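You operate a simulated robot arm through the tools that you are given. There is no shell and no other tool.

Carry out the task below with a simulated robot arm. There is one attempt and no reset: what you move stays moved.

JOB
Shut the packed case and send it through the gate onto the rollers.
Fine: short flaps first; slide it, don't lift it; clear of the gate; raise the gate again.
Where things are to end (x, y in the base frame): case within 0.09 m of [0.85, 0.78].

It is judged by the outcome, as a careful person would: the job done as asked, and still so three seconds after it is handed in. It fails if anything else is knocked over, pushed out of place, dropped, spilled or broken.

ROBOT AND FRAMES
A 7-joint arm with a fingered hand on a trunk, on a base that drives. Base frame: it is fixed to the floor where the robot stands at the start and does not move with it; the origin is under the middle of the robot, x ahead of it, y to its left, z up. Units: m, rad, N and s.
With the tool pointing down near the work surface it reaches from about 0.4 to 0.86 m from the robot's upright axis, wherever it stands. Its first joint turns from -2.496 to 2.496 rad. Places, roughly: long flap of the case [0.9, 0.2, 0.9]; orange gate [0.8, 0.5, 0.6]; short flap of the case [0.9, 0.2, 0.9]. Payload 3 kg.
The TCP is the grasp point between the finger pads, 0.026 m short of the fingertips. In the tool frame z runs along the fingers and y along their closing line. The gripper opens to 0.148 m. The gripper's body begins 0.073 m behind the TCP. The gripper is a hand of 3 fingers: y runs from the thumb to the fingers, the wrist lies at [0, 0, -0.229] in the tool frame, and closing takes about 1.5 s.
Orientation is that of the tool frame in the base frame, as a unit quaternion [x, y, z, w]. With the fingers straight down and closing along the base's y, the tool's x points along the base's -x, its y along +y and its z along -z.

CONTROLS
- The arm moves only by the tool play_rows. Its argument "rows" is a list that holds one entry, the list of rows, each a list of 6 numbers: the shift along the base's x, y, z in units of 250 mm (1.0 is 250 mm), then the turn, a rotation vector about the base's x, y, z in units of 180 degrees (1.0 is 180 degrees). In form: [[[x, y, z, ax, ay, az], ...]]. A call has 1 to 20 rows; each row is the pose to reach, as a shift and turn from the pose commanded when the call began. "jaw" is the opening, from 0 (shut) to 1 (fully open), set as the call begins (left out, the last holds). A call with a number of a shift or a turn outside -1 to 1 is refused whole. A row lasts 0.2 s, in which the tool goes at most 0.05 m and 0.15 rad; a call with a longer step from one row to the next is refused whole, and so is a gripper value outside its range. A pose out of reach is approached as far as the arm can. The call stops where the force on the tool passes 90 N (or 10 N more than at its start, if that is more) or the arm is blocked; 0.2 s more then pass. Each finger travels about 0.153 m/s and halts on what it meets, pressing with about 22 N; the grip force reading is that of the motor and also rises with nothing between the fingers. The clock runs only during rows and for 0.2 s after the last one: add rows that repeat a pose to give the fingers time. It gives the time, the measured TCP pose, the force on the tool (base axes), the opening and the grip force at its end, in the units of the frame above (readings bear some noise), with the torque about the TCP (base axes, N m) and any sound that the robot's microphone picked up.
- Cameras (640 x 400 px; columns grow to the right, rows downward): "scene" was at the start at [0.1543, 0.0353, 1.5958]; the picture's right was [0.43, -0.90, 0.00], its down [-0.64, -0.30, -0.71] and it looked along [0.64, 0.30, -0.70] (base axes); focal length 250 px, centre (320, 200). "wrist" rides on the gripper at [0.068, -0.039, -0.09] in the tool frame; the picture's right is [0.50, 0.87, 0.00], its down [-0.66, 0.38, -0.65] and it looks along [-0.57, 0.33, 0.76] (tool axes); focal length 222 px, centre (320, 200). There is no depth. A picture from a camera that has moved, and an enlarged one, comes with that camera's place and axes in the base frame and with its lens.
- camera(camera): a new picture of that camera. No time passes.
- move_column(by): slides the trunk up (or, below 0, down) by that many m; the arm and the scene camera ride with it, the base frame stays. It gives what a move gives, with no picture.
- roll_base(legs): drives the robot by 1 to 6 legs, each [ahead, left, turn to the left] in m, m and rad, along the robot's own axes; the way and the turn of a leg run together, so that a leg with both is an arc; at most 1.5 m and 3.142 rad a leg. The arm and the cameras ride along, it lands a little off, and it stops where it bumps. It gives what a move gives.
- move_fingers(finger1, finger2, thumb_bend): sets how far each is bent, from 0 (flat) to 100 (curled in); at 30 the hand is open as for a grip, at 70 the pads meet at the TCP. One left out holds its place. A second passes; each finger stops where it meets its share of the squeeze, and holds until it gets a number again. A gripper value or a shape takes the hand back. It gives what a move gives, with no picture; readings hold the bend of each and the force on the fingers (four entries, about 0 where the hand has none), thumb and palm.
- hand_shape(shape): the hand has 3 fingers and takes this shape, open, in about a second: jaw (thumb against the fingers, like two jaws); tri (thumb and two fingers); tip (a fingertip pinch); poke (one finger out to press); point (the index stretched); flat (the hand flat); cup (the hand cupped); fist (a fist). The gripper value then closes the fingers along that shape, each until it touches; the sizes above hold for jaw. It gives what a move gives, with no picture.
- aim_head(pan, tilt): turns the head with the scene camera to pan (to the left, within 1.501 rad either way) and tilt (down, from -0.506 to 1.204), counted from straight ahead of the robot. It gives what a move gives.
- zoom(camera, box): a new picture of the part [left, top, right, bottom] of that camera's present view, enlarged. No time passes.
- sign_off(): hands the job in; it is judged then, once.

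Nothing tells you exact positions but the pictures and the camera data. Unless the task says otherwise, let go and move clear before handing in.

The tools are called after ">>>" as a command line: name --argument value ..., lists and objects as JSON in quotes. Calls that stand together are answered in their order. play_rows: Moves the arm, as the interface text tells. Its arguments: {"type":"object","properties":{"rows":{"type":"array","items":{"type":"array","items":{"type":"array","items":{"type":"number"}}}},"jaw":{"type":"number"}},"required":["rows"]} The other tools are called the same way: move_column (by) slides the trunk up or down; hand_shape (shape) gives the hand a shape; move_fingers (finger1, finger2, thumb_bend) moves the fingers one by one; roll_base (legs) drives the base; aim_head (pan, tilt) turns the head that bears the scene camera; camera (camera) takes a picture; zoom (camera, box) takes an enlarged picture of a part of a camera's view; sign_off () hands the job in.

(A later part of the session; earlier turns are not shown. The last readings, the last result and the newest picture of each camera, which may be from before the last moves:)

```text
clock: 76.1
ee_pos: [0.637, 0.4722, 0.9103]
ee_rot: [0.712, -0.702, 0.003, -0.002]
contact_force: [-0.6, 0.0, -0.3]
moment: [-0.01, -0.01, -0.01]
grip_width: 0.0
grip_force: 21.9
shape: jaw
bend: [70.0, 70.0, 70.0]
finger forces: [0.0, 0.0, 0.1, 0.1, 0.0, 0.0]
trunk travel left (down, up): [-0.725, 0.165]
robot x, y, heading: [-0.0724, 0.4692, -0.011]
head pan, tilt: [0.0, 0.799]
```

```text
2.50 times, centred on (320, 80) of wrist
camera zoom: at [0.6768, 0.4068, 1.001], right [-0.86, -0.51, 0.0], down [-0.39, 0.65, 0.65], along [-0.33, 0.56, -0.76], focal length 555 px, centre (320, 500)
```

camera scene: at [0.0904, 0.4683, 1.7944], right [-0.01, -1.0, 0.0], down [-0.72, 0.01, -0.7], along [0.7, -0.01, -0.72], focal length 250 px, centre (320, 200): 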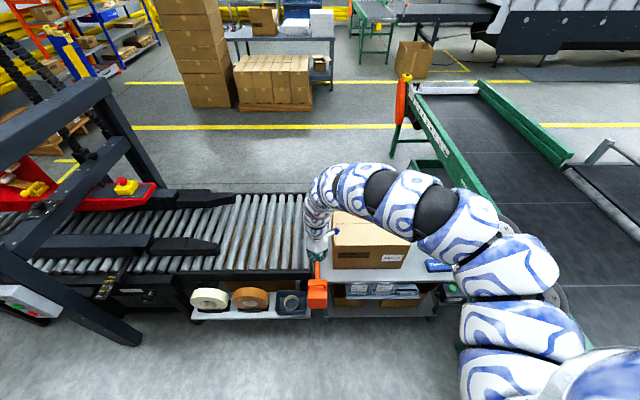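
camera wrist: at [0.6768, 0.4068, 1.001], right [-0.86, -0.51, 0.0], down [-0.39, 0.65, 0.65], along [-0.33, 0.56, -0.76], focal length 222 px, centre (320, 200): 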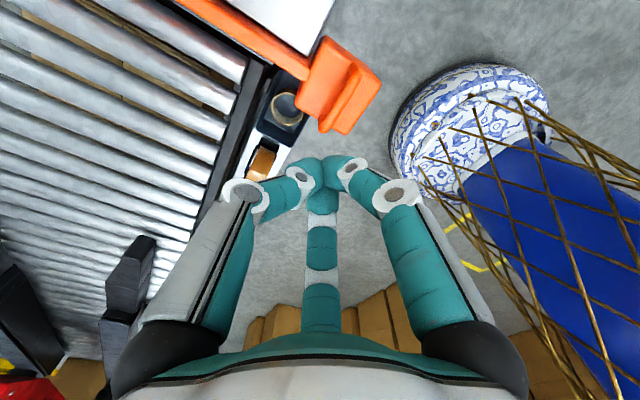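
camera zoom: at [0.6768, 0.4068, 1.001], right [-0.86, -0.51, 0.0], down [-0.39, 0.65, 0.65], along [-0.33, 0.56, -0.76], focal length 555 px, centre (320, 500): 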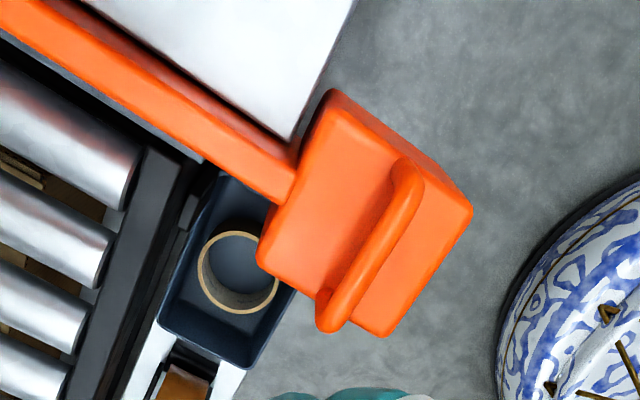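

The handle centre is at about (0.611, 0.472, 0.70) and the bar stands about 4 cm above the table. I'll half-open the jaws and come down just above the handle to check alignment.

>>> play_rows --jaw 0.55 --rows '[[[-0.03, 0, -0.1, 0, 0, 0], [-0.06, 0, -0.25, 0, 0, 0], [-0.1, 0, -0.4, 0, 0, 0], [-0.1, 0, -0.55, 0, 0, 0], [-0.1, 0, -0.66, 0, 0, 0], [-0.1, 0, -0.66, 0, 0, 0]]]'

>>> camera --camera "wrist"

>>> zoom --camera "scene" --box '[270, 200, 370, 340]'

```text
clock: 77.5
ee_pos: [0.6095, 0.4708, 0.7438]
ee_rot: [0.712, -0.702, 0.004, 0.0]
contact_force: [0.0, -1.0, -0.7]
moment: [0.01, 0.0, 0.03]
grip_width: 0.0812
grip_force: 0.0
shape: jaw
bend: [34.0, 34.0, 70.0]
finger forces: [0.0, 0.0, 0.1, 0.0, 0.0, 0.0]
trunk travel left (down, up): [-0.725, 0.165]
robot x, y, heading: [-0.0723, 0.4684, -0.012]
head pan, tilt: [0.0, 0.799]
```

```text
taken
camera wrist: at [0.6501, 0.4057, 0.8346], right [-0.86, -0.51, 0.0], down [-0.39, 0.65, 0.65], along [-0.33, 0.56, -0.76], focal length 222 px, centre (320, 200)
```

wrist: 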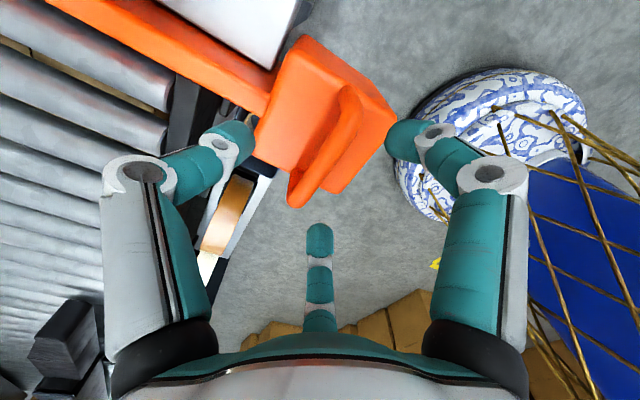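

```text
2.86 times, centred on (320, 270) of scene
camera zoom: at [0.0905, 0.4682, 1.7944], right [-0.01, -1.0, 0.0], down [-0.72, 0.01, -0.7], along [0.7, -0.01, -0.72], focal length 714 px, centre (320, 0)
```

zoom: 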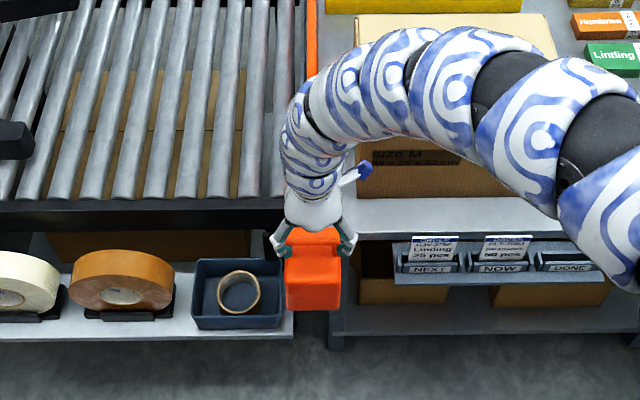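

The jaws straddle the handle: two fingers on the robot's side, the thumb beyond it. I'll go down to handle height and close on it.

>>> play_rows --rows '[[[0, 0, -0.06, 0, 0, 0], [0, 0, -0.12, 0, 0, 0], [0, 0, -0.17, 0, 0, 0], [0, 0, -0.17, 0, 0, 0]]]'

>>> play_rows --jaw 0 --rows '[[[0, 0, 0, 0, 0, 0], [0, 0, 0, 0, 0, 0], [0, 0, 0, 0, 0, 0], [0, 0, 0, 0, 0, 0], [0, 0, 0, 0, 0, 0]]]'

>>> camera --camera "wrist"

>>> zoom --camera "scene" --box '[270, 200, 370, 340]'

```text
clock: 78.5
ee_pos: [0.6105, 0.473, 0.7027]
ee_rot: [0.712, -0.702, 0.002, -0.001]
contact_force: [0.2, -0.4, -0.2]
moment: [0.01, -0.01, 0.0]
grip_width: 0.0813
grip_force: 0.0
shape: jaw
bend: [34.0, 34.0, 70.0]
finger forces: [0.0, 0.0, 0.0, 0.0, 0.0, 0.0]
trunk travel left (down, up): [-0.725, 0.165]
robot x, y, heading: [-0.0713, 0.47, -0.012]
head pan, tilt: [0.0, 0.799]
```

```text
clock: 79.7
ee_pos: [0.6106, 0.4737, 0.7012]
ee_rot: [0.712, -0.702, 0.003, -0.001]
contact_force: [-2.4, -1.7, -2.4]
moment: [0.01, 0.01, -0.04]
grip_width: 0.0
grip_force: 21.8
shape: jaw
bend: [72.0, 70.0, 69.0]
finger forces: [2.2, 0.2, 0.0, 0.1, 0.3, 0.1]
trunk travel left (down, up): [-0.725, 0.165]
robot x, y, heading: [-0.0674, 0.4712, -0.005]
head pan, tilt: [0.0, 0.799]
```

```text
taken
camera wrist: at [0.6505, 0.4072, 0.7926], right [-0.86, -0.51, 0.0], down [-0.39, 0.65, 0.65], along [-0.33, 0.56, -0.76], focal length 222 px, centre (320, 200)
```

wrist: 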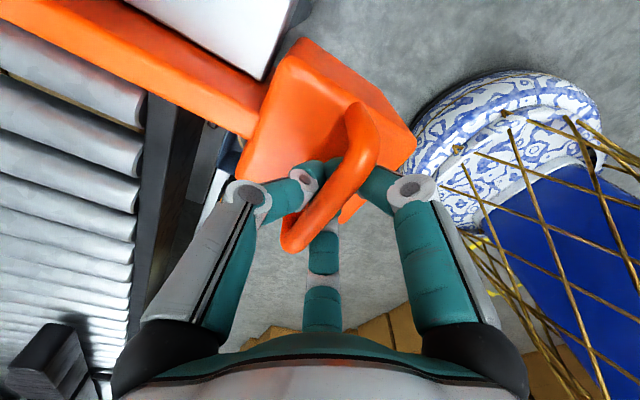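

```text
2.86 times, centred on (320, 270) of scene
camera zoom: at [0.0905, 0.4681, 1.7943], right [-0.01, -1.0, 0.0], down [-0.72, 0.01, -0.7], along [0.7, -0.01, -0.72], focal length 714 px, centre (320, 0)
```

zoom: 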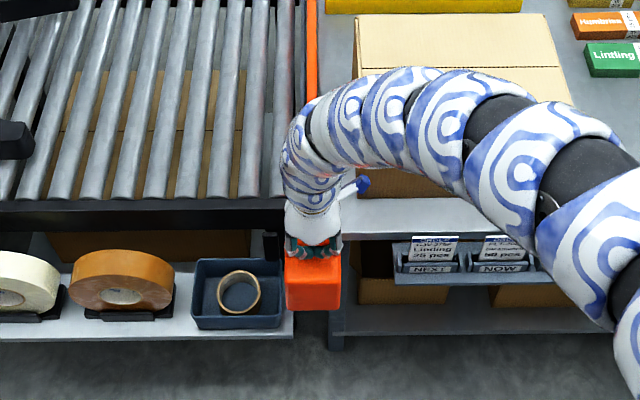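

The fingertips closed together under the loop handle, so the handle is captured. I'll press straight down on the block and see whether the gate lowers.

>>> play_rows --rows '[[[0, 0, -0.04, 0, 0, 0], [0, 0, -0.08, 0, 0, 0], [0, 0, -0.12, 0, 0, 0], [0, 0, -0.16, 0, 0, 0], [0, 0, -0.2, 0, 0, 0], [0, 0, -0.24, 0, 0, 0]]]'

>>> camera --camera "wrist"

>>> zoom --camera "scene" --box '[270, 200, 370, 340]'

```text
clock: 81.1
ee_pos: [0.6116, 0.4729, 0.6409]
ee_rot: [0.713, -0.702, 0.002, 0.0]
contact_force: [-0.8, 0.4, 1.7]
moment: [0.0, 0.02, 0.01]
grip_width: 0.0
grip_force: 22.1
shape: jaw
bend: [72.0, 70.0, 69.0]
finger forces: [0.1, 0.1, 0.1, 0.0, 0.1, 0.1]
trunk travel left (down, up): [-0.725, 0.165]
robot x, y, heading: [-0.0674, 0.4714, -0.008]
head pan, tilt: [0.0, 0.799]
```

```text
taken
camera wrist: at [0.6509, 0.4072, 0.7329], right [-0.86, -0.51, 0.0], down [-0.39, 0.65, 0.65], along [-0.33, 0.56, -0.76], focal length 222 px, centre (320, 200)
```

wrist: 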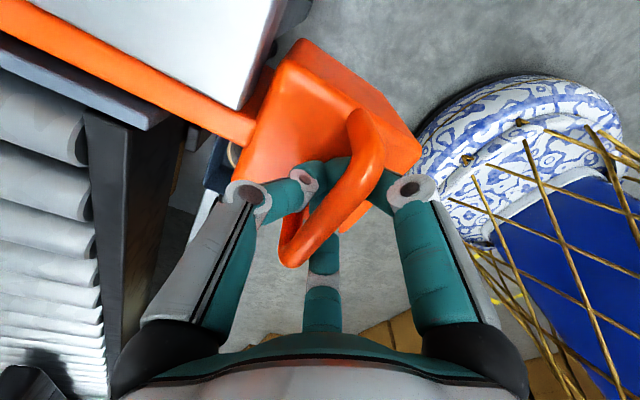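

```text
2.86 times, centred on (320, 270) of scene
camera zoom: at [0.0901, 0.4684, 1.7944], right [-0.01, -1.0, 0.0], down [-0.72, 0.01, -0.7], along [0.7, -0.01, -0.72], focal length 714 px, centre (320, 0)
```

zoom: 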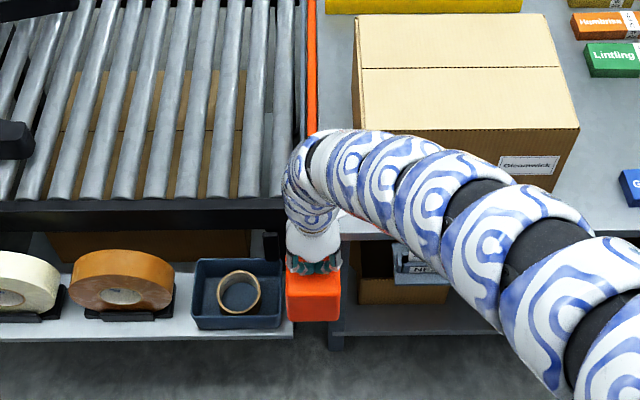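

The gate slides down easily. I'll keep pressing until it bottoms out.

>>> play_rows --rows '[[[0, 0, -0.04, 0, 0, 0], [0, 0, -0.08, 0, 0, 0], [0, 0, -0.12, 0, 0, 0], [0, 0, -0.16, 0, 0, 0], [0, 0, -0.2, 0, 0, 0], [0, 0, -0.24, 0, 0, 0]]]'

>>> camera --camera "wrist"

>>> zoom --camera "scene" --box '[270, 200, 370, 340]'

```text
clock: 81.6
ee_pos: [0.6189, 0.4754, 0.6383]
ee_rot: [0.712, -0.702, 0.007, -0.008]
contact_force: [-19.8, -3.2, 68.9]
moment: [-0.13, 0.57, -0.25]
grip_width: 0.0015
grip_force: 22.0
shape: jaw
bend: [75.0, 74.0, 65.0]
finger forces: [6.9, 58.3, 0.0, 0.1, 0.0, 0.0]
trunk travel left (down, up): [-0.725, 0.165]
robot x, y, heading: [-0.0708, 0.4698, -0.012]
head pan, tilt: [0.0, 0.799]
stopped in row 2: the force on the tool passed its limit at 98 N (the readings are from after the stop); the commanded pose is now the measured one
```

```text
taken
camera wrist: at [0.657, 0.4087, 0.7299], right [-0.86, -0.51, -0.02], down [-0.4, 0.65, 0.65], along [-0.32, 0.56, -0.76], focal length 222 px, centre (320, 200)
```

wrist: 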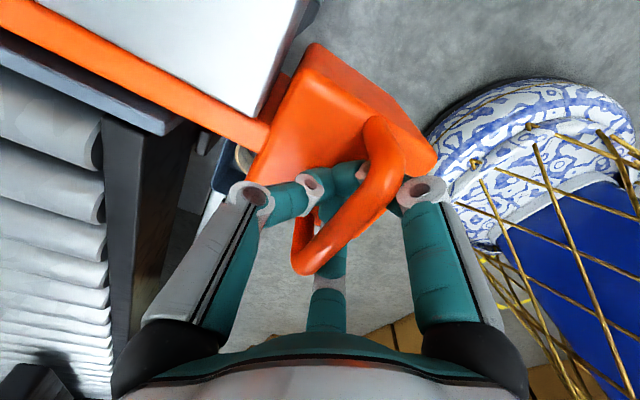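

```text
2.86 times, centred on (320, 270) of scene
camera zoom: at [0.0835, 0.4676, 1.796], right [-0.01, -1.0, 0.0], down [-0.71, 0.01, -0.7], along [0.7, -0.01, -0.71], focal length 714 px, centre (320, 0)
```

zoom: 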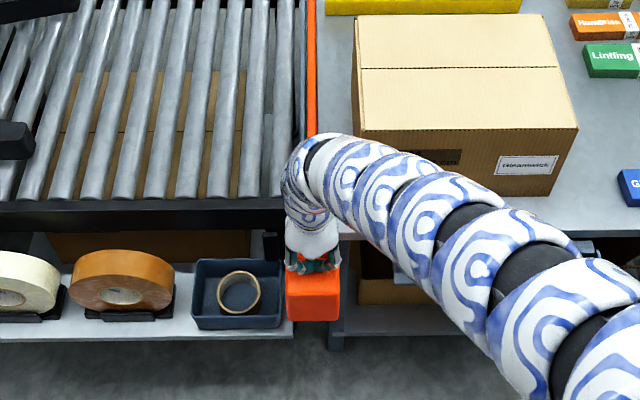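

The gate has bottomed out about 4.5 cm lower. I'll relax the press, open the jaws, and lift away, checking that the gate stays down.

>>> play_rows --rows '[[[-0.01, 0, 0.015, 0, 0, 0], [-0.02, 0, 0.03, 0, 0, 0], [-0.02, 0, 0.03, 0, 0, 0]]]'

>>> play_rows --jaw 0.6 --rows '[[[0, 0, 0, 0, 0, 0], [0, 0, 0, 0, 0, 0], [0, 0, 0, 0, 0, 0], [0, 0, 0, 0, 0, 0], [0, 0, 0, 0, 0, 0], [0, 0, 0, 0, 0, 0]]]'

>>> camera --camera "wrist"

```text
clock: 82.4
ee_pos: [0.6146, 0.475, 0.641]
ee_rot: [0.711, -0.703, 0.006, -0.007]
contact_force: [5.2, 5.9, 20.6]
moment: [0.16, -0.15, -0.02]
grip_width: 0.0001
grip_force: 22.1
shape: jaw
bend: [73.0, 72.0, 67.0]
finger forces: [0.8, 0.0, 0.1, 0.0, 0.0, 0.1]
trunk travel left (down, up): [-0.725, 0.165]
robot x, y, heading: [-0.0716, 0.47, -0.008]
head pan, tilt: [0.0, 0.799]
```

```text
clock: 83.8
ee_pos: [0.6136, 0.4739, 0.6413]
ee_rot: [0.711, -0.703, 0.007, -0.005]
contact_force: [3.4, -0.2, 19.7]
moment: [-0.17, 0.39, 0.08]
grip_width: 0.0819
grip_force: 0.1
shape: jaw
bend: [34.0, 79.0, 70.0]
finger forces: [11.3, 8.2, 0.0, 0.0, 0.1, 0.0]
trunk travel left (down, up): [-0.725, 0.165]
robot x, y, heading: [-0.073, 0.4695, -0.007]
head pan, tilt: [0.0, 0.799]
```

```text
taken
camera wrist: at [0.6519, 0.4072, 0.7322], right [-0.86, -0.51, -0.01], down [-0.4, 0.65, 0.65], along [-0.32, 0.56, -0.76], focal length 222 px, centre (320, 200)
```

wrist: 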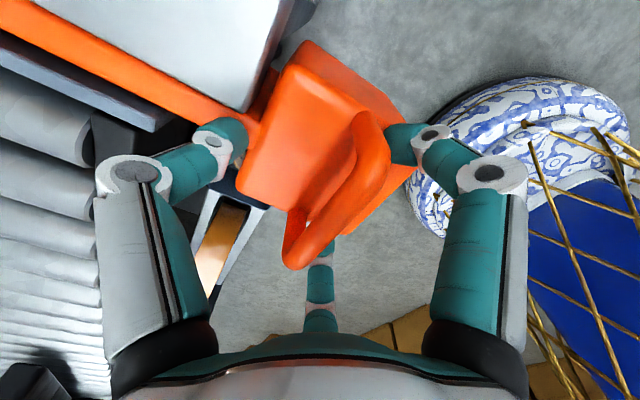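

One finger (the robot-side, +y one) is caught on the handle's post, because the hand sits lower on the handle than when it entered. I'll close again, rise about 1.5 cm to the entry height, and reopen.

>>> play_rows --jaw 0 --rows '[[[0, 0, 0, 0, 0, 0], [0, 0, 0, 0, 0, 0], [0, 0, 0, 0, 0, 0], [0, 0, 0, 0, 0, 0], [-0.01, 0, 0.03, 0, 0, 0], [-0.01, 0, 0.06, 0, 0, 0], [-0.01, 0, 0.06, 0, 0, 0]]]'

>>> camera --camera "wrist"

```text
clock: 85.4
ee_pos: [0.6128, 0.4731, 0.6548]
ee_rot: [0.711, -0.703, 0.005, -0.006]
contact_force: [5.8, -2.0, -7.8]
moment: [0.01, 0.09, -0.04]
grip_width: 0.0078
grip_force: 21.5
shape: jaw
bend: [81.0, 81.0, 76.0]
finger forces: [1.8, 1.0, 0.0, 0.0, 12.2, 0.0]
trunk travel left (down, up): [-0.725, 0.165]
robot x, y, heading: [-0.0714, 0.4658, -0.007]
head pan, tilt: [0.0, 0.799]
```

```text
taken
camera wrist: at [0.6514, 0.4073, 0.7467], right [-0.86, -0.51, -0.01], down [-0.4, 0.65, 0.65], along [-0.32, 0.56, -0.76], focal length 222 px, centre (320, 200)
```

wrist: 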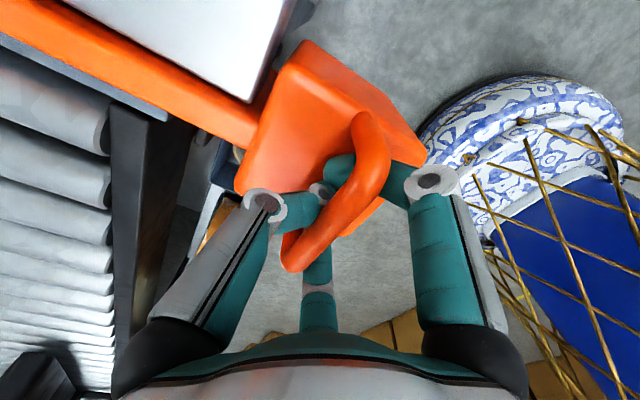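

>>> play_rows --jaw 0.6 --rows '[[[0, 0, 0, 0, 0, 0], [0, 0, 0, 0, 0, 0], [0, 0, 0, 0, 0, 0], [0, 0, 0, 0, 0, 0], [0, 0, 0, 0, 0, 0], [0, 0, 0, 0, 0, 0]]]'

>>> camera --camera "wrist"

>>> zoom --camera "scene" --box '[270, 200, 370, 340]'

```text
clock: 86.8
ee_pos: [0.6113, 0.4742, 0.6549]
ee_rot: [0.711, -0.703, 0.005, -0.006]
contact_force: [0.0, -0.3, -0.7]
moment: [-0.03, 0.0, 0.02]
grip_width: 0.0882
grip_force: 0.0
shape: jaw
bend: [32.0, 32.0, 70.0]
finger forces: [0.1, 0.1, 0.0, 0.1, 0.0, 0.1]
trunk travel left (down, up): [-0.725, 0.165]
robot x, y, heading: [-0.0706, 0.4719, -0.011]
head pan, tilt: [0.0, 0.799]
```

```text
taken
camera wrist: at [0.6506, 0.4073, 0.7467], right [-0.86, -0.51, -0.01], down [-0.4, 0.65, 0.65], along [-0.32, 0.56, -0.76], focal length 222 px, centre (320, 200)
```

wrist: 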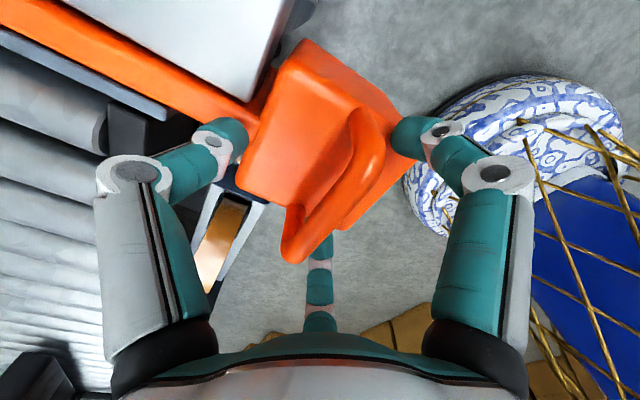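

```text
2.86 times, centred on (320, 270) of scene
camera zoom: at [0.0904, 0.4682, 1.7943], right [-0.01, -1.0, 0.0], down [-0.72, 0.01, -0.7], along [0.7, -0.01, -0.72], focal length 714 px, centre (320, 0)
```

zoom: 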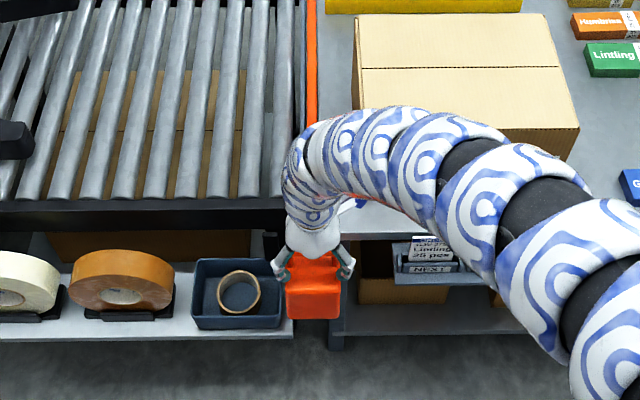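

All fingers are free with no force. I'll rise slowly straight up off the handle and check the gate.

>>> play_rows --rows '[[[0, 0, 0.06, 0, 0, 0], [0, 0, 0.12, 0, 0, 0], [0, 0, 0.2, 0, 0, 0], [0, 0, 0.35, 0, 0, 0], [0, 0, 0.5, 0, 0, 0], [0, 0, 0.65, 0, 0, 0], [0, 0, 0.8, 0, 0, 0], [0, 0, 0.8, 0, 0, 0]]]'

>>> camera --camera "wrist"

>>> zoom --camera "scene" --box '[270, 200, 370, 340]'

```text
clock: 88.6
ee_pos: [0.6113, 0.4739, 0.8536]
ee_rot: [0.711, -0.703, 0.006, -0.006]
contact_force: [0.1, -0.7, 0.7]
moment: [0.03, 0.04, 0.0]
grip_width: 0.0887
grip_force: 0.0
shape: jaw
bend: [32.0, 32.0, 70.0]
finger forces: [0.1, 0.0, 0.0, 0.0, 0.0, 0.1]
trunk travel left (down, up): [-0.725, 0.165]
robot x, y, heading: [-0.074, 0.4692, -0.012]
head pan, tilt: [0.0, 0.799]
```

```text
taken
camera wrist: at [0.6504, 0.4068, 0.9455], right [-0.86, -0.51, -0.01], down [-0.4, 0.65, 0.65], along [-0.32, 0.56, -0.76], focal length 222 px, centre (320, 200)
```

wrist: 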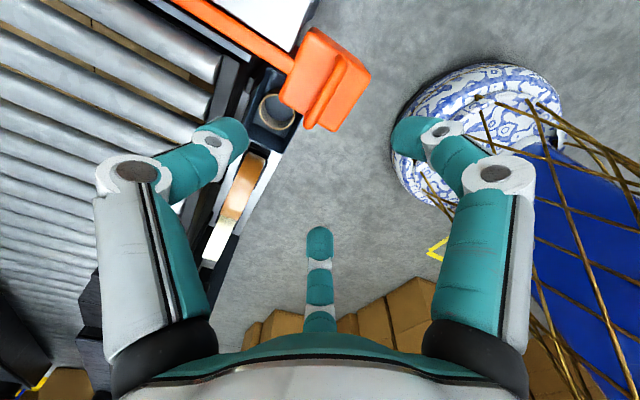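

```text
2.86 times, centred on (320, 270) of scene
camera zoom: at [0.0907, 0.4674, 1.7942], right [-0.01, -1.0, 0.0], down [-0.72, 0.01, -0.7], along [0.7, -0.01, -0.72], focal length 714 px, centre (320, 0)
```

zoom: 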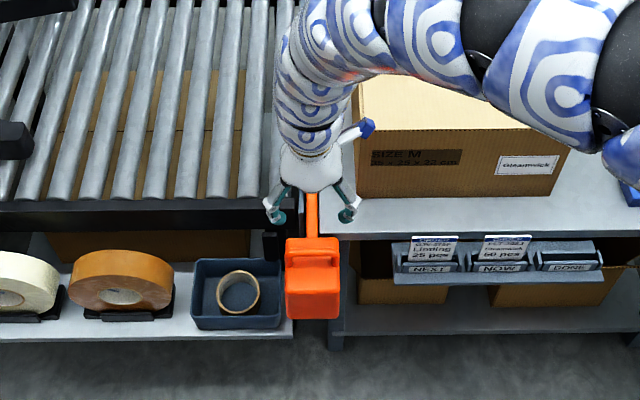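

>>> zoom --camera "wrist" --box '[200, 0, 400, 140]'

>>> zoom --camera "scene" --box '[300, 255, 345, 325]'

```text
2.86 times, centred on (300, 70) of wrist
camera zoom: at [0.6504, 0.4068, 0.9455], right [-0.86, -0.51, -0.01], down [-0.4, 0.65, 0.65], along [-0.32, 0.56, -0.76], focal length 635 px, centre (377, 571)
```

zoom: 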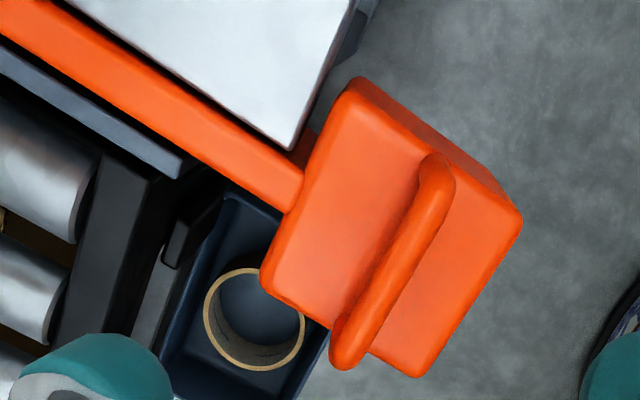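

```text
5.71 times, centred on (322, 290) of scene
camera zoom: at [0.0907, 0.4674, 1.7942], right [-0.01, -1.0, 0.0], down [-0.72, 0.01, -0.7], along [0.7, -0.01, -0.72], focal length 1428 px, centre (306, -314)
```

zoom: 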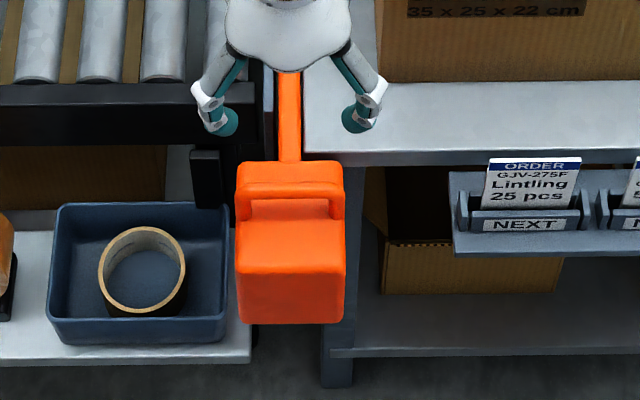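

The gate stays lowered, with its bar about flush with the table. To be sure it is fully down, I'll shut the hand and press once more on the block's front top, clear of the handle.

>>> play_rows --jaw 0 --rows '[[[-0.04, 0, 0, 0, 0, 0], [-0.08, 0, 0, 0, 0, 0], [-0.12, 0, 0, 0, 0, 0], [-0.12, 0, 0, 0, 0, 0], [-0.12, 0, 0, 0, 0, 0], [-0.12, 0, 0, 0, 0, 0], [-0.12, 0, -0.15, 0, 0, 0], [-0.12, 0, -0.3, 0, 0, 0], [-0.12, 0, -0.45, 0, 0, 0], [-0.12, 0, -0.6, 0, 0, 0]]]'

>>> play_rows --rows '[[[0, 0, -0.06, 0, 0, 0], [0, 0, -0.12, 0, 0, 0], [0, 0, -0.16, 0, 0, 0], [0, 0, -0.19, 0, 0, 0], [0, 0, -0.22, 0, 0, 0], [0, 0, -0.25, 0, 0, 0], [0, 0, -0.27, 0, 0, 0]]]'

>>> zoom --camera "scene" --box '[270, 200, 370, 340]'

>>> camera --camera "wrist"

```text
clock: 90.8
ee_pos: [0.5821, 0.4721, 0.7052]
ee_rot: [0.711, -0.703, 0.005, -0.004]
contact_force: [-0.1, 0.3, -0.5]
moment: [-0.01, 0.02, -0.01]
grip_width: 0.0001
grip_force: 21.9
shape: jaw
bend: [70.0, 70.0, 70.0]
finger forces: [0.0, 0.0, 0.1, 0.1, 0.0, 0.0]
out of reach, approached as far as the arm can: row 1, 2, 3, 4, 5, 6
trunk travel left (down, up): [-0.725, 0.165]
robot x, y, heading: [-0.0708, 0.4707, -0.009]
head pan, tilt: [0.0, 0.799]
```

```text
clock: 92.2
ee_pos: [0.5749, 0.476, 0.6476]
ee_rot: [0.712, -0.702, 0.005, -0.005]
contact_force: [-45.0, -0.6, 63.5]
moment: [0.39, -2.57, 0.12]
grip_width: 0.0001
grip_force: 22.3
shape: jaw
bend: [70.0, 70.0, 70.0]
finger forces: [0.0, 0.0, 0.1, 0.0, 74.9, 0.1]
trunk travel left (down, up): [-0.725, 0.165]
robot x, y, heading: [-0.0686, 0.4714, -0.011]
head pan, tilt: [0.0, 0.799]
stopped in row 7: the force on the tool passed its limit at 95 N (the readings are from after the stop); the commanded pose is now the measured one
```

```text
2.86 times, centred on (320, 270) of scene
camera zoom: at [0.0805, 0.4673, 1.7957], right [-0.01, -1.0, 0.0], down [-0.71, 0.01, -0.7], along [0.7, -0.01, -0.71], focal length 714 px, centre (320, 0)
```

zoom: 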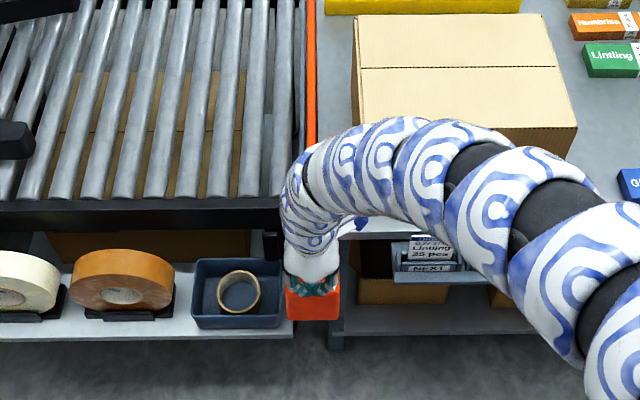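

```text
taken
camera wrist: at [0.6141, 0.4087, 0.7387], right [-0.86, -0.51, -0.01], down [-0.4, 0.65, 0.65], along [-0.32, 0.56, -0.76], focal length 222 px, centre (320, 200)
```

wrist: 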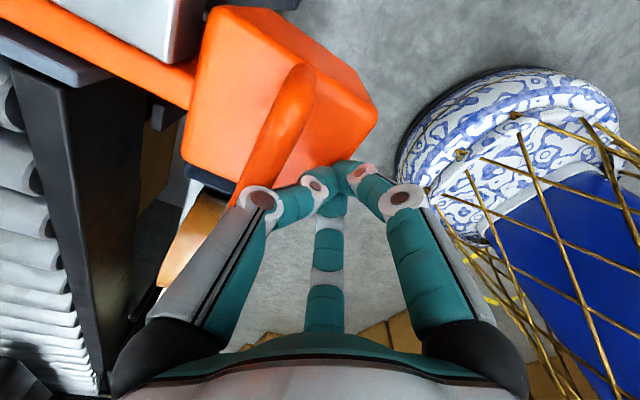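

The press reached about 64 N downward, so the gate is at its bottom stop. I'll lift off and check it again.

>>> play_rows --rows '[[[-0.01, 0, 0.06, 0, 0, 0], [-0.01, 0, 0.15, 0, 0, 0], [0, 0, 0.3, 0, 0, 0], [0.05, 0, 0.45, 0, 0, 0], [0.1, 0, 0.6, 0, 0, 0], [0.15, 0, 0.75, 0, 0, 0], [0.2, 0, 0.9, 0, 0, 0], [0.2, 0, 0.9, 0, 0, 0]]]'

>>> zoom --camera "wrist" --box '[160, 0, 400, 170]'

>>> camera --camera "scene"

>>> zoom --camera "scene" --box '[300, 255, 345, 325]'

```text
clock: 94.0
ee_pos: [0.6319, 0.4746, 0.8728]
ee_rot: [0.712, -0.702, 0.005, -0.006]
contact_force: [-0.3, 0.0, -0.5]
moment: [-0.02, -0.04, 0.01]
grip_width: 0.0
grip_force: 22.2
shape: jaw
bend: [70.0, 70.0, 70.0]
finger forces: [0.1, 0.0, 0.0, 0.0, 0.0, 0.0]
trunk travel left (down, up): [-0.725, 0.165]
robot x, y, heading: [-0.0695, 0.4664, -0.016]
head pan, tilt: [0.0, 0.799]
```

```text
2.35 times, centred on (280, 85) of wrist
camera zoom: at [0.671, 0.4086, 0.9633], right [-0.86, -0.51, -0.01], down [-0.4, 0.65, 0.65], along [-0.32, 0.56, -0.76], focal length 523 px, centre (414, 471)
```

zoom: 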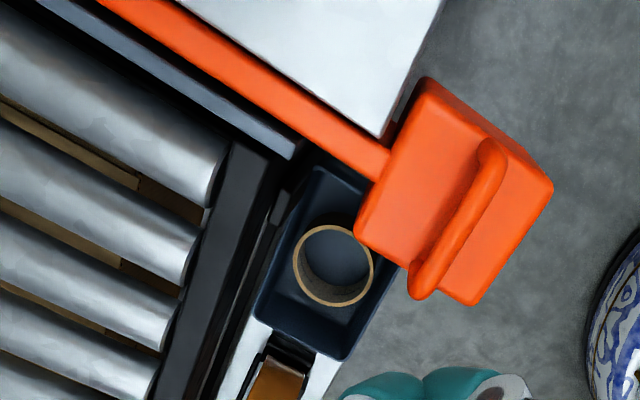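

```text
taken
camera scene: at [0.0903, 0.4686, 1.7942], right [-0.01, -1.0, 0.0], down [-0.72, 0.01, -0.7], along [0.7, -0.01, -0.72], focal length 250 px, centre (320, 200)
```

scene: 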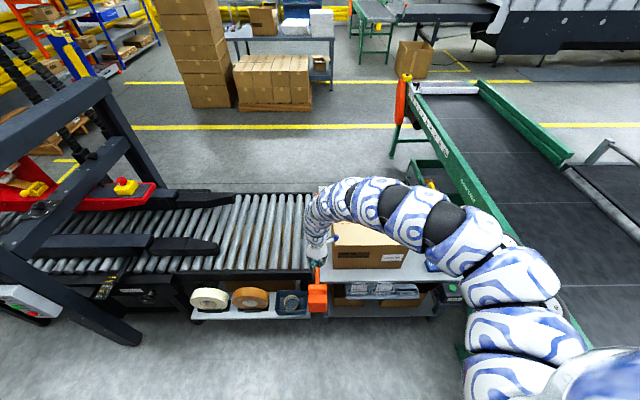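

```text
5.71 times, centred on (322, 290) of scene
camera zoom: at [0.0903, 0.4686, 1.7942], right [-0.01, -1.0, 0.0], down [-0.72, 0.01, -0.7], along [0.7, -0.01, -0.72], focal length 1428 px, centre (306, -314)
```

zoom: 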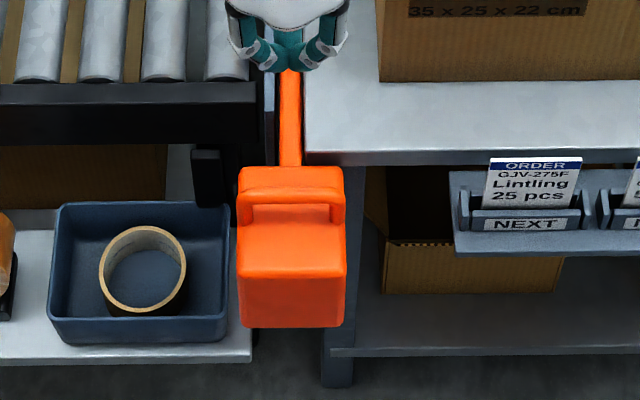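

The gate is fully down and stays there. Now I'll turn the hand back so its two fingers lead toward +y, raise the trunk for clearance, and go round to the right side of the case.

>>> move_column --by 0.1

>>> play_rows --rows '[[[0.01, 0, 0, 0, 0, -0.045], [0.02, 0, 0, 0, 0, -0.09], [0.03, 0, 0, 0, 0, -0.135], [0.04, 0, 0, 0, 0, -0.18], [0.05, 0, 0, 0, 0, -0.225], [0.06, 0, 0, 0, 0, -0.27], [0.07, 0, 0, 0, 0, -0.315], [0.08, 0, 0, 0, 0, -0.36], [0.08, 0, 0, 0, 0, -0.405], [0.08, 0, 0, 0, 0, -0.45], [0.08, 0, 0, 0, 0, -0.495], [0.08, 0, 0, 0, 0, -0.5]]]'

>>> roll_base --legs '[[0.17, 0.0, 0.012]]'

```text
clock: 95.4
ee_pos: [0.6317, 0.475, 0.972]
ee_rot: [0.712, -0.702, 0.005, -0.005]
contact_force: [-0.7, 0.7, -0.1]
moment: [-0.06, 0.0, 0.01]
grip_width: 0.0
grip_force: 22.3
shape: jaw
bend: [70.0, 70.0, 70.0]
finger forces: [0.0, 0.0, 0.1, 0.1, 0.0, 0.0]
trunk travel left (down, up): [-0.825, 0.065]
robot x, y, heading: [-0.0735, 0.4654, -0.01]
head pan, tilt: [0.0, 0.799]
```

```text
clock: 98.0
ee_pos: [0.6505, 0.4752, 0.9714]
ee_rot: [-0.005, 1.0, -0.006, 0.0]
contact_force: [0.2, -0.2, 1.4]
moment: [-0.01, -0.02, -0.01]
grip_width: 0.0
grip_force: 21.5
shape: jaw
bend: [70.0, 70.0, 70.0]
finger forces: [0.0, 0.0, 0.0, 0.0, 0.0, 0.0]
trunk travel left (down, up): [-0.825, 0.065]
robot x, y, heading: [-0.0735, 0.4713, -0.014]
head pan, tilt: [0.0, 0.799]
```

```text
clock: 99.4
ee_pos: [0.8223, 0.4823, 0.9714]
ee_rot: [-0.013, 1.0, -0.007, -0.001]
contact_force: [0.7, -0.3, 0.6]
moment: [-0.04, 0.02, 0.03]
grip_width: 0.0001
grip_force: 22.4
shape: jaw
bend: [70.0, 70.0, 70.0]
finger forces: [0.0, 0.0, 0.1, 0.1, 0.0, 0.0]
trunk travel left (down, up): [-0.825, 0.065]
robot x, y, heading: [0.0988, 0.4689, 0.002]
head pan, tilt: [0.0, 0.799]
```

>>> roll_base --legs '[[0.0, -0.05, 0]]'

>>> play_rows --rows '[[[0.03, -0.15, 0, 0, 0, 0], [0.06, -0.3, 0, 0, 0, 0], [0.09, -0.45, 0, 0, 0, 0], [0.12, -0.6, 0, 0, 0, 0], [0.14, -0.75, 0, 0, 0, 0], [0.14, -0.9, 0, 0, 0, 0], [0.14, -1.0, 0, 0, 0, 0]]]'

>>> play_rows --rows '[[[0, -0.15, 0, 0, 0, 0], [0, -0.3, 0, 0, 0, 0], [0, -0.45, 0, 0, 0, 0], [0, -0.6, 0, 0, 0, 0], [0, -0.75, 0, 0, 0, 0], [0, -0.9, 0, 0, 0, 0], [0, -1.0, 0, 0, 0, 0]]]'

>>> camera --camera "scene"

>>> camera --camera "wrist"

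```text
clock: 100.3
ee_pos: [0.8216, 0.4301, 0.9724]
ee_rot: [-0.012, 1.0, -0.007, -0.001]
contact_force: [-0.3, -1.2, -0.2]
moment: [0.03, -0.01, -0.01]
grip_width: 0.0003
grip_force: 21.3
shape: jaw
bend: [70.0, 70.0, 70.0]
finger forces: [0.0, 0.1, 0.0, 0.0, 0.0, 0.0]
trunk travel left (down, up): [-0.825, 0.065]
robot x, y, heading: [0.0994, 0.4183, -0.0]
head pan, tilt: [0.0, 0.799]
```

```text
clock: 101.9
ee_pos: [0.8567, 0.1833, 0.9737]
ee_rot: [-0.012, 1.0, -0.008, 0.0]
contact_force: [0.4, 0.2, 0.3]
moment: [-0.02, -0.01, -0.01]
grip_width: 0.0
grip_force: 22.3
shape: jaw
bend: [70.0, 70.0, 70.0]
finger forces: [0.0, 0.0, 0.1, 0.1, 0.1, 0.0]
trunk travel left (down, up): [-0.825, 0.065]
robot x, y, heading: [0.0985, 0.4192, -0.007]
head pan, tilt: [0.0, 0.799]
```

```text
clock: 103.5
ee_pos: [0.8572, -0.0677, 0.9731]
ee_rot: [-0.014, 1.0, -0.007, 0.001]
contact_force: [-0.1, -0.7, -0.4]
moment: [0.02, -0.01, -0.02]
grip_width: 0.0003
grip_force: 22.5
shape: jaw
bend: [70.0, 70.0, 70.0]
finger forces: [0.1, 0.0, 0.0, 0.0, 0.1, 0.1]
trunk travel left (down, up): [-0.825, 0.065]
robot x, y, heading: [0.1007, 0.4153, 0.002]
head pan, tilt: [0.0, 0.799]
```

```text
taken
camera scene: at [0.2609, 0.4187, 1.8943], right [0.0, -1.0, 0.0], down [-0.72, 0.0, -0.7], along [0.7, 0.0, -0.72], focal length 250 px, centre (320, 200)
```

scene: 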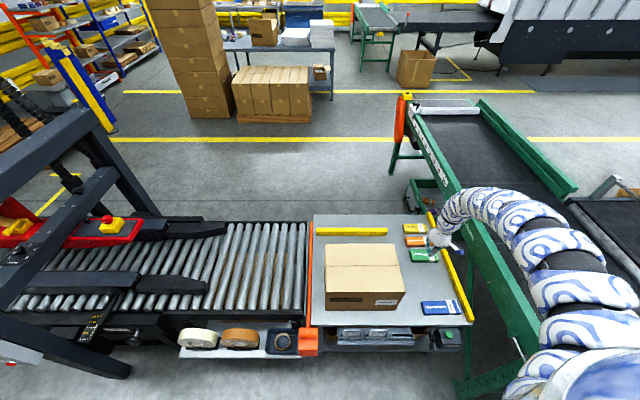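

```text
taken
camera wrist: at [0.7908, -0.1067, 1.0633], right [-0.52, 0.85, -0.01], down [0.65, 0.4, 0.65], along [0.56, 0.33, -0.76], focal length 222 px, centre (320, 200)
```

wrist: 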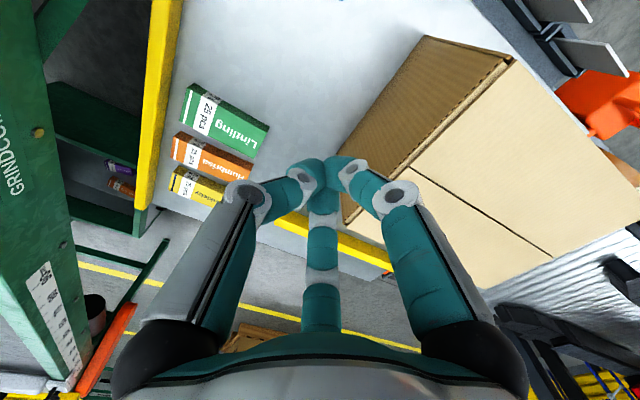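

I have a clear view; I'll zoom in to measure the case, the small boxes by the hand, the gate bar and the roller guides before lowering.

>>> zoom --camera "scene" --box '[290, 200, 490, 360]'

>>> zoom --camera "scene" --box '[130, 200, 330, 360]'

```text
2.50 times, centred on (390, 280) of scene
camera zoom: at [0.2609, 0.4187, 1.8943], right [0.0, -1.0, 0.0], down [-0.72, 0.0, -0.7], along [0.7, 0.0, -0.72], focal length 625 px, centre (145, 0)
```

zoom: 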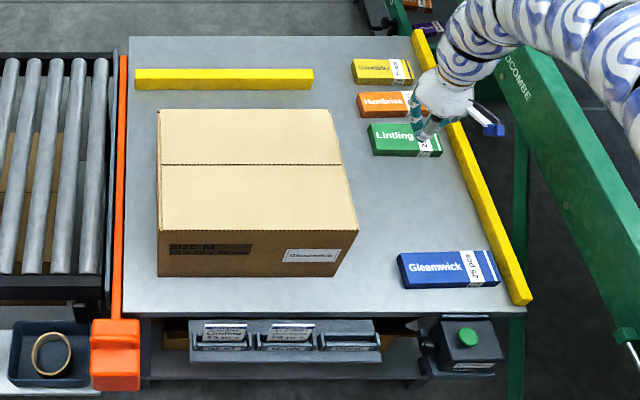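

```text
2.50 times, centred on (230, 280) of scene
camera zoom: at [0.2609, 0.4187, 1.8943], right [0.0, -1.0, 0.0], down [-0.72, 0.0, -0.7], along [0.7, 0.0, -0.72], focal length 625 px, centre (545, 0)
```

zoom: 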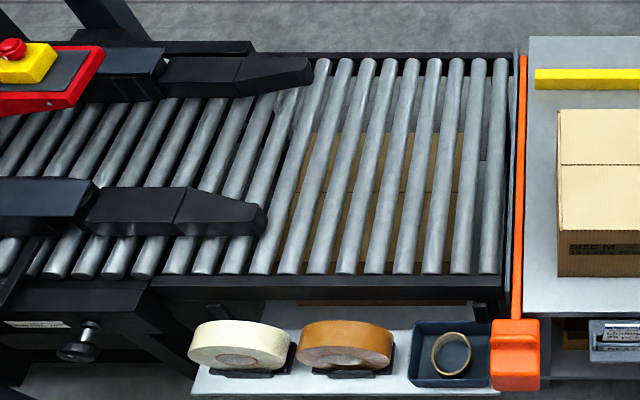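

The case spans x 0.735–0.985, y 0.034–0.393, and the space beside it is free. I'll move slightly right and lower the hand beside the case by sliding the trunk down.

>>> play_rows --rows '[[[0.01, -0.06, 0, 0, 0, 0], [0.01, -0.06, 0, 0, 0, 0]]]'

>>> move_column --by -0.28

>>> camera --camera "wrist"

>>> camera --camera "scene"

```text
clock: 104.1
ee_pos: [0.8589, -0.0807, 0.9731]
ee_rot: [-0.013, 1.0, -0.007, 0.0]
contact_force: [0.0, 0.3, 0.0]
moment: [-0.02, -0.01, 0.0]
grip_width: 0.0
grip_force: 22.2
shape: jaw
bend: [70.0, 70.0, 70.0]
finger forces: [0.0, 0.0, 0.0, 0.1, 0.0, 0.1]
trunk travel left (down, up): [-0.825, 0.065]
robot x, y, heading: [0.1028, 0.4204, 0.005]
head pan, tilt: [0.0, 0.799]
```

```text
clock: 107.0
ee_pos: [0.8586, -0.0823, 0.6921]
ee_rot: [-0.011, 1.0, -0.008, 0.0]
contact_force: [0.5, -0.1, 0.1]
moment: [-0.02, -0.01, 0.01]
grip_width: 0.0001
grip_force: 22.1
shape: jaw
bend: [70.0, 70.0, 70.0]
finger forces: [0.1, 0.1, 0.0, 0.0, 0.0, 0.0]
trunk travel left (down, up): [-0.545, 0.345]
robot x, y, heading: [0.0947, 0.4234, 0.001]
head pan, tilt: [0.0, 0.799]
```

```text
taken
camera wrist: at [0.7931, -0.1205, 0.7841], right [-0.52, 0.85, -0.01], down [0.65, 0.4, 0.65], along [0.56, 0.33, -0.76], focal length 222 px, centre (320, 200)
```

wrist: 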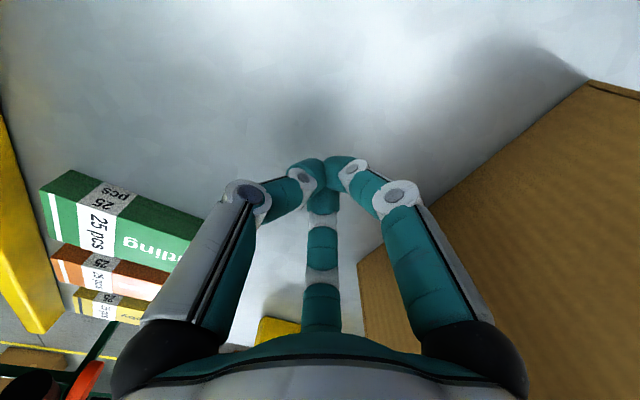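

```text
taken
camera scene: at [0.2608, 0.4193, 1.6144], right [0.0, -1.0, 0.0], down [-0.72, 0.0, -0.7], along [0.7, 0.0, -0.72], focal length 250 px, centre (320, 200)
```

scene: 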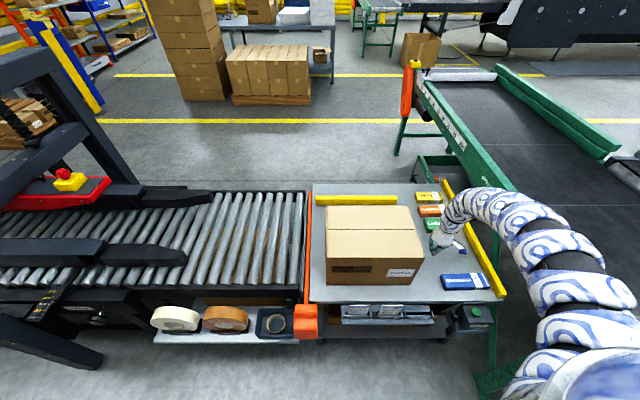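

The hand is beside the case at the right height. I'll lower slightly and push gently toward +y, watching force and straightness.

>>> play_rows --rows '[[[0, 0, -0.05, 0, 0, 0], [0, 0, -0.1, 0, 0, 0], [0, 0.08, -0.1, 0, 0, 0], [0, 0.15, -0.1, 0, 0, 0], [0, 0.21, -0.1, 0, 0, 0], [0, 0.27, -0.1, 0, 0, 0], [0, 0.33, -0.1, 0, 0, 0], [0, 0.39, -0.1, 0, 0, 0], [0, 0.45, -0.1, 0, 0, 0], [0, 0.51, -0.1, 0, 0, 0], [0, 0.57, -0.1, 0, 0, 0], [0, 0.57, -0.1, 0, 0, 0]]]'

>>> camera --camera "wrist"

>>> zoom --camera "scene" --box '[260, 170, 500, 330]'

```text
clock: 109.6
ee_pos: [0.8583, 0.0608, 0.6681]
ee_rot: [-0.012, 1.0, -0.006, 0.0]
contact_force: [-0.2, -3.1, 1.3]
moment: [0.29, -0.02, -0.02]
grip_width: 0.0002
grip_force: 22.4
shape: jaw
bend: [70.0, 70.0, 70.0]
finger forces: [0.0, 0.0, 0.0, 0.1, 0.1, 2.6]
trunk travel left (down, up): [-0.545, 0.345]
robot x, y, heading: [0.1007, 0.4175, -0.001]
head pan, tilt: [0.0, 0.799]
```

```text
taken
camera wrist: at [0.793, 0.022, 0.759], right [-0.52, 0.85, -0.01], down [0.65, 0.4, 0.65], along [0.56, 0.33, -0.76], focal length 222 px, centre (320, 200)
```

wrist: 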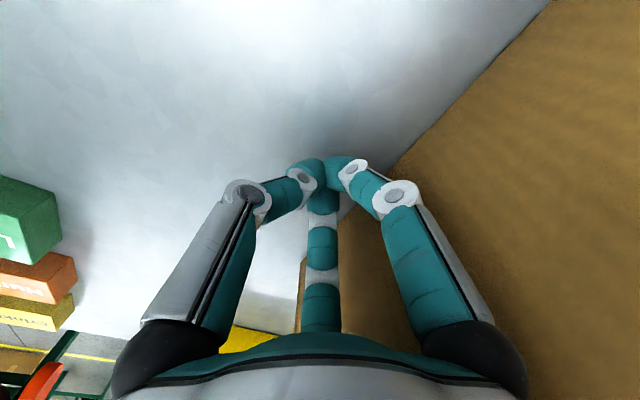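

```text
2.50 times, centred on (380, 250) of scene
camera zoom: at [0.2608, 0.4192, 1.6143], right [0.0, -1.0, 0.0], down [-0.72, 0.0, -0.7], along [0.7, 0.0, -0.72], focal length 625 px, centre (170, 75)
```

zoom: 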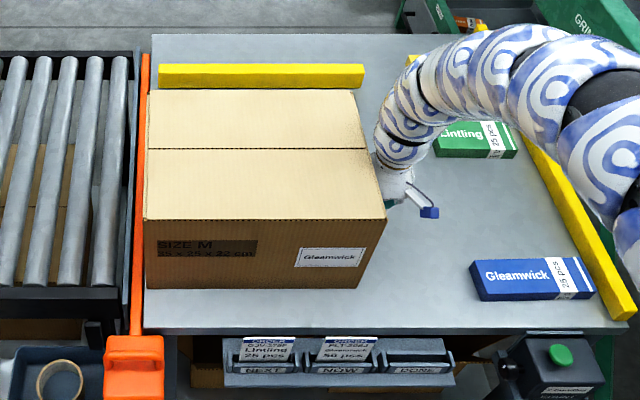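

The case slides straight along with small force; its leading edge is now at the gate line. I'll keep pushing across the lowered gate, watching the force.

>>> play_rows --rows '[[[0, 0.06, 0, 0, 0, 0], [0, 0.12, 0, 0, 0, 0], [0, 0.18, 0, 0, 0, 0], [0, 0.24, 0, 0, 0, 0], [0, 0.3, 0, 0, 0, 0], [0, 0.36, 0, 0, 0, 0], [0, 0.4, 0, 0, 0, 0], [0, 0.4, 0, 0, 0, 0]]]'

>>> zoom --camera "scene" --box '[220, 170, 460, 330]'

```text
clock: 111.4
ee_pos: [0.8597, 0.1625, 0.6673]
ee_rot: [-0.013, 1.0, -0.008, -0.002]
contact_force: [-0.4, -2.0, 0.6]
moment: [0.13, 0.03, -0.03]
grip_width: 0.0
grip_force: 21.5
shape: jaw
bend: [70.0, 70.0, 70.0]
finger forces: [0.1, 0.0, 0.1, 0.0, 0.0, 1.2]
trunk travel left (down, up): [-0.545, 0.345]
robot x, y, heading: [0.0984, 0.4204, 0.0]
head pan, tilt: [0.0, 0.799]
```

```text
2.50 times, centred on (340, 250) of scene
camera zoom: at [0.2608, 0.4192, 1.6143], right [0.0, -1.0, 0.0], down [-0.72, 0.0, -0.7], along [0.7, 0.0, -0.72], focal length 625 px, centre (270, 75)
```

zoom: 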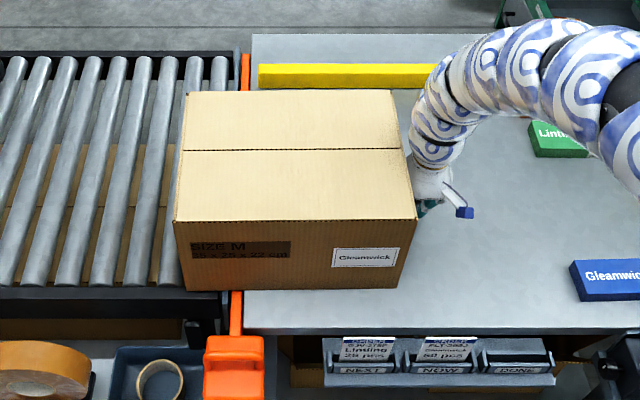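

It passes over the gate smoothly. I'll keep pushing.

>>> play_rows --rows '[[[0, 0.06, 0, 0, 0, 0], [0, 0.12, 0, 0, 0, 0], [0, 0.18, 0, 0, 0, 0], [0, 0.24, 0, 0, 0, 0], [0, 0.3, 0, 0, 0, 0], [0, 0.36, 0, 0, 0, 0], [0, 0.42, 0, 0, 0, 0], [0, 0.48, 0, 0, 0, 0], [0, 0.54, 0, 0, 0, 0], [0, 0.58, 0, 0, 0, 0], [0, 0.58, 0, 0, 0, 0]]]'

>>> zoom --camera "scene" --box '[180, 170, 420, 330]'

```text
clock: 113.8
ee_pos: [0.8586, 0.3066, 0.6678]
ee_rot: [-0.012, 1.0, -0.007, 0.0]
contact_force: [1.0, -0.8, 0.5]
moment: [0.05, 0.03, -0.01]
grip_width: 0.0002
grip_force: 21.9
shape: jaw
bend: [70.0, 70.0, 70.0]
finger forces: [0.0, 0.1, 0.0, 0.0, 0.1, 0.6]
trunk travel left (down, up): [-0.545, 0.345]
robot x, y, heading: [0.0977, 0.4204, -0.001]
head pan, tilt: [0.0, 0.799]
```

```text
2.50 times, centred on (300, 250) of scene
camera zoom: at [0.2609, 0.4193, 1.6143], right [0.0, -1.0, 0.0], down [-0.72, 0.0, -0.7], along [0.7, 0.0, -0.72], focal length 625 px, centre (370, 75)
```

zoom: 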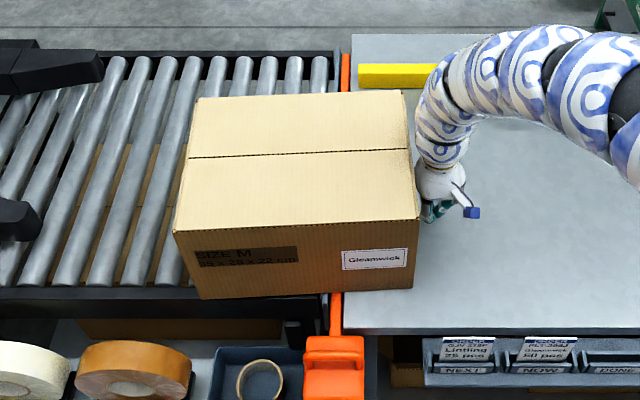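

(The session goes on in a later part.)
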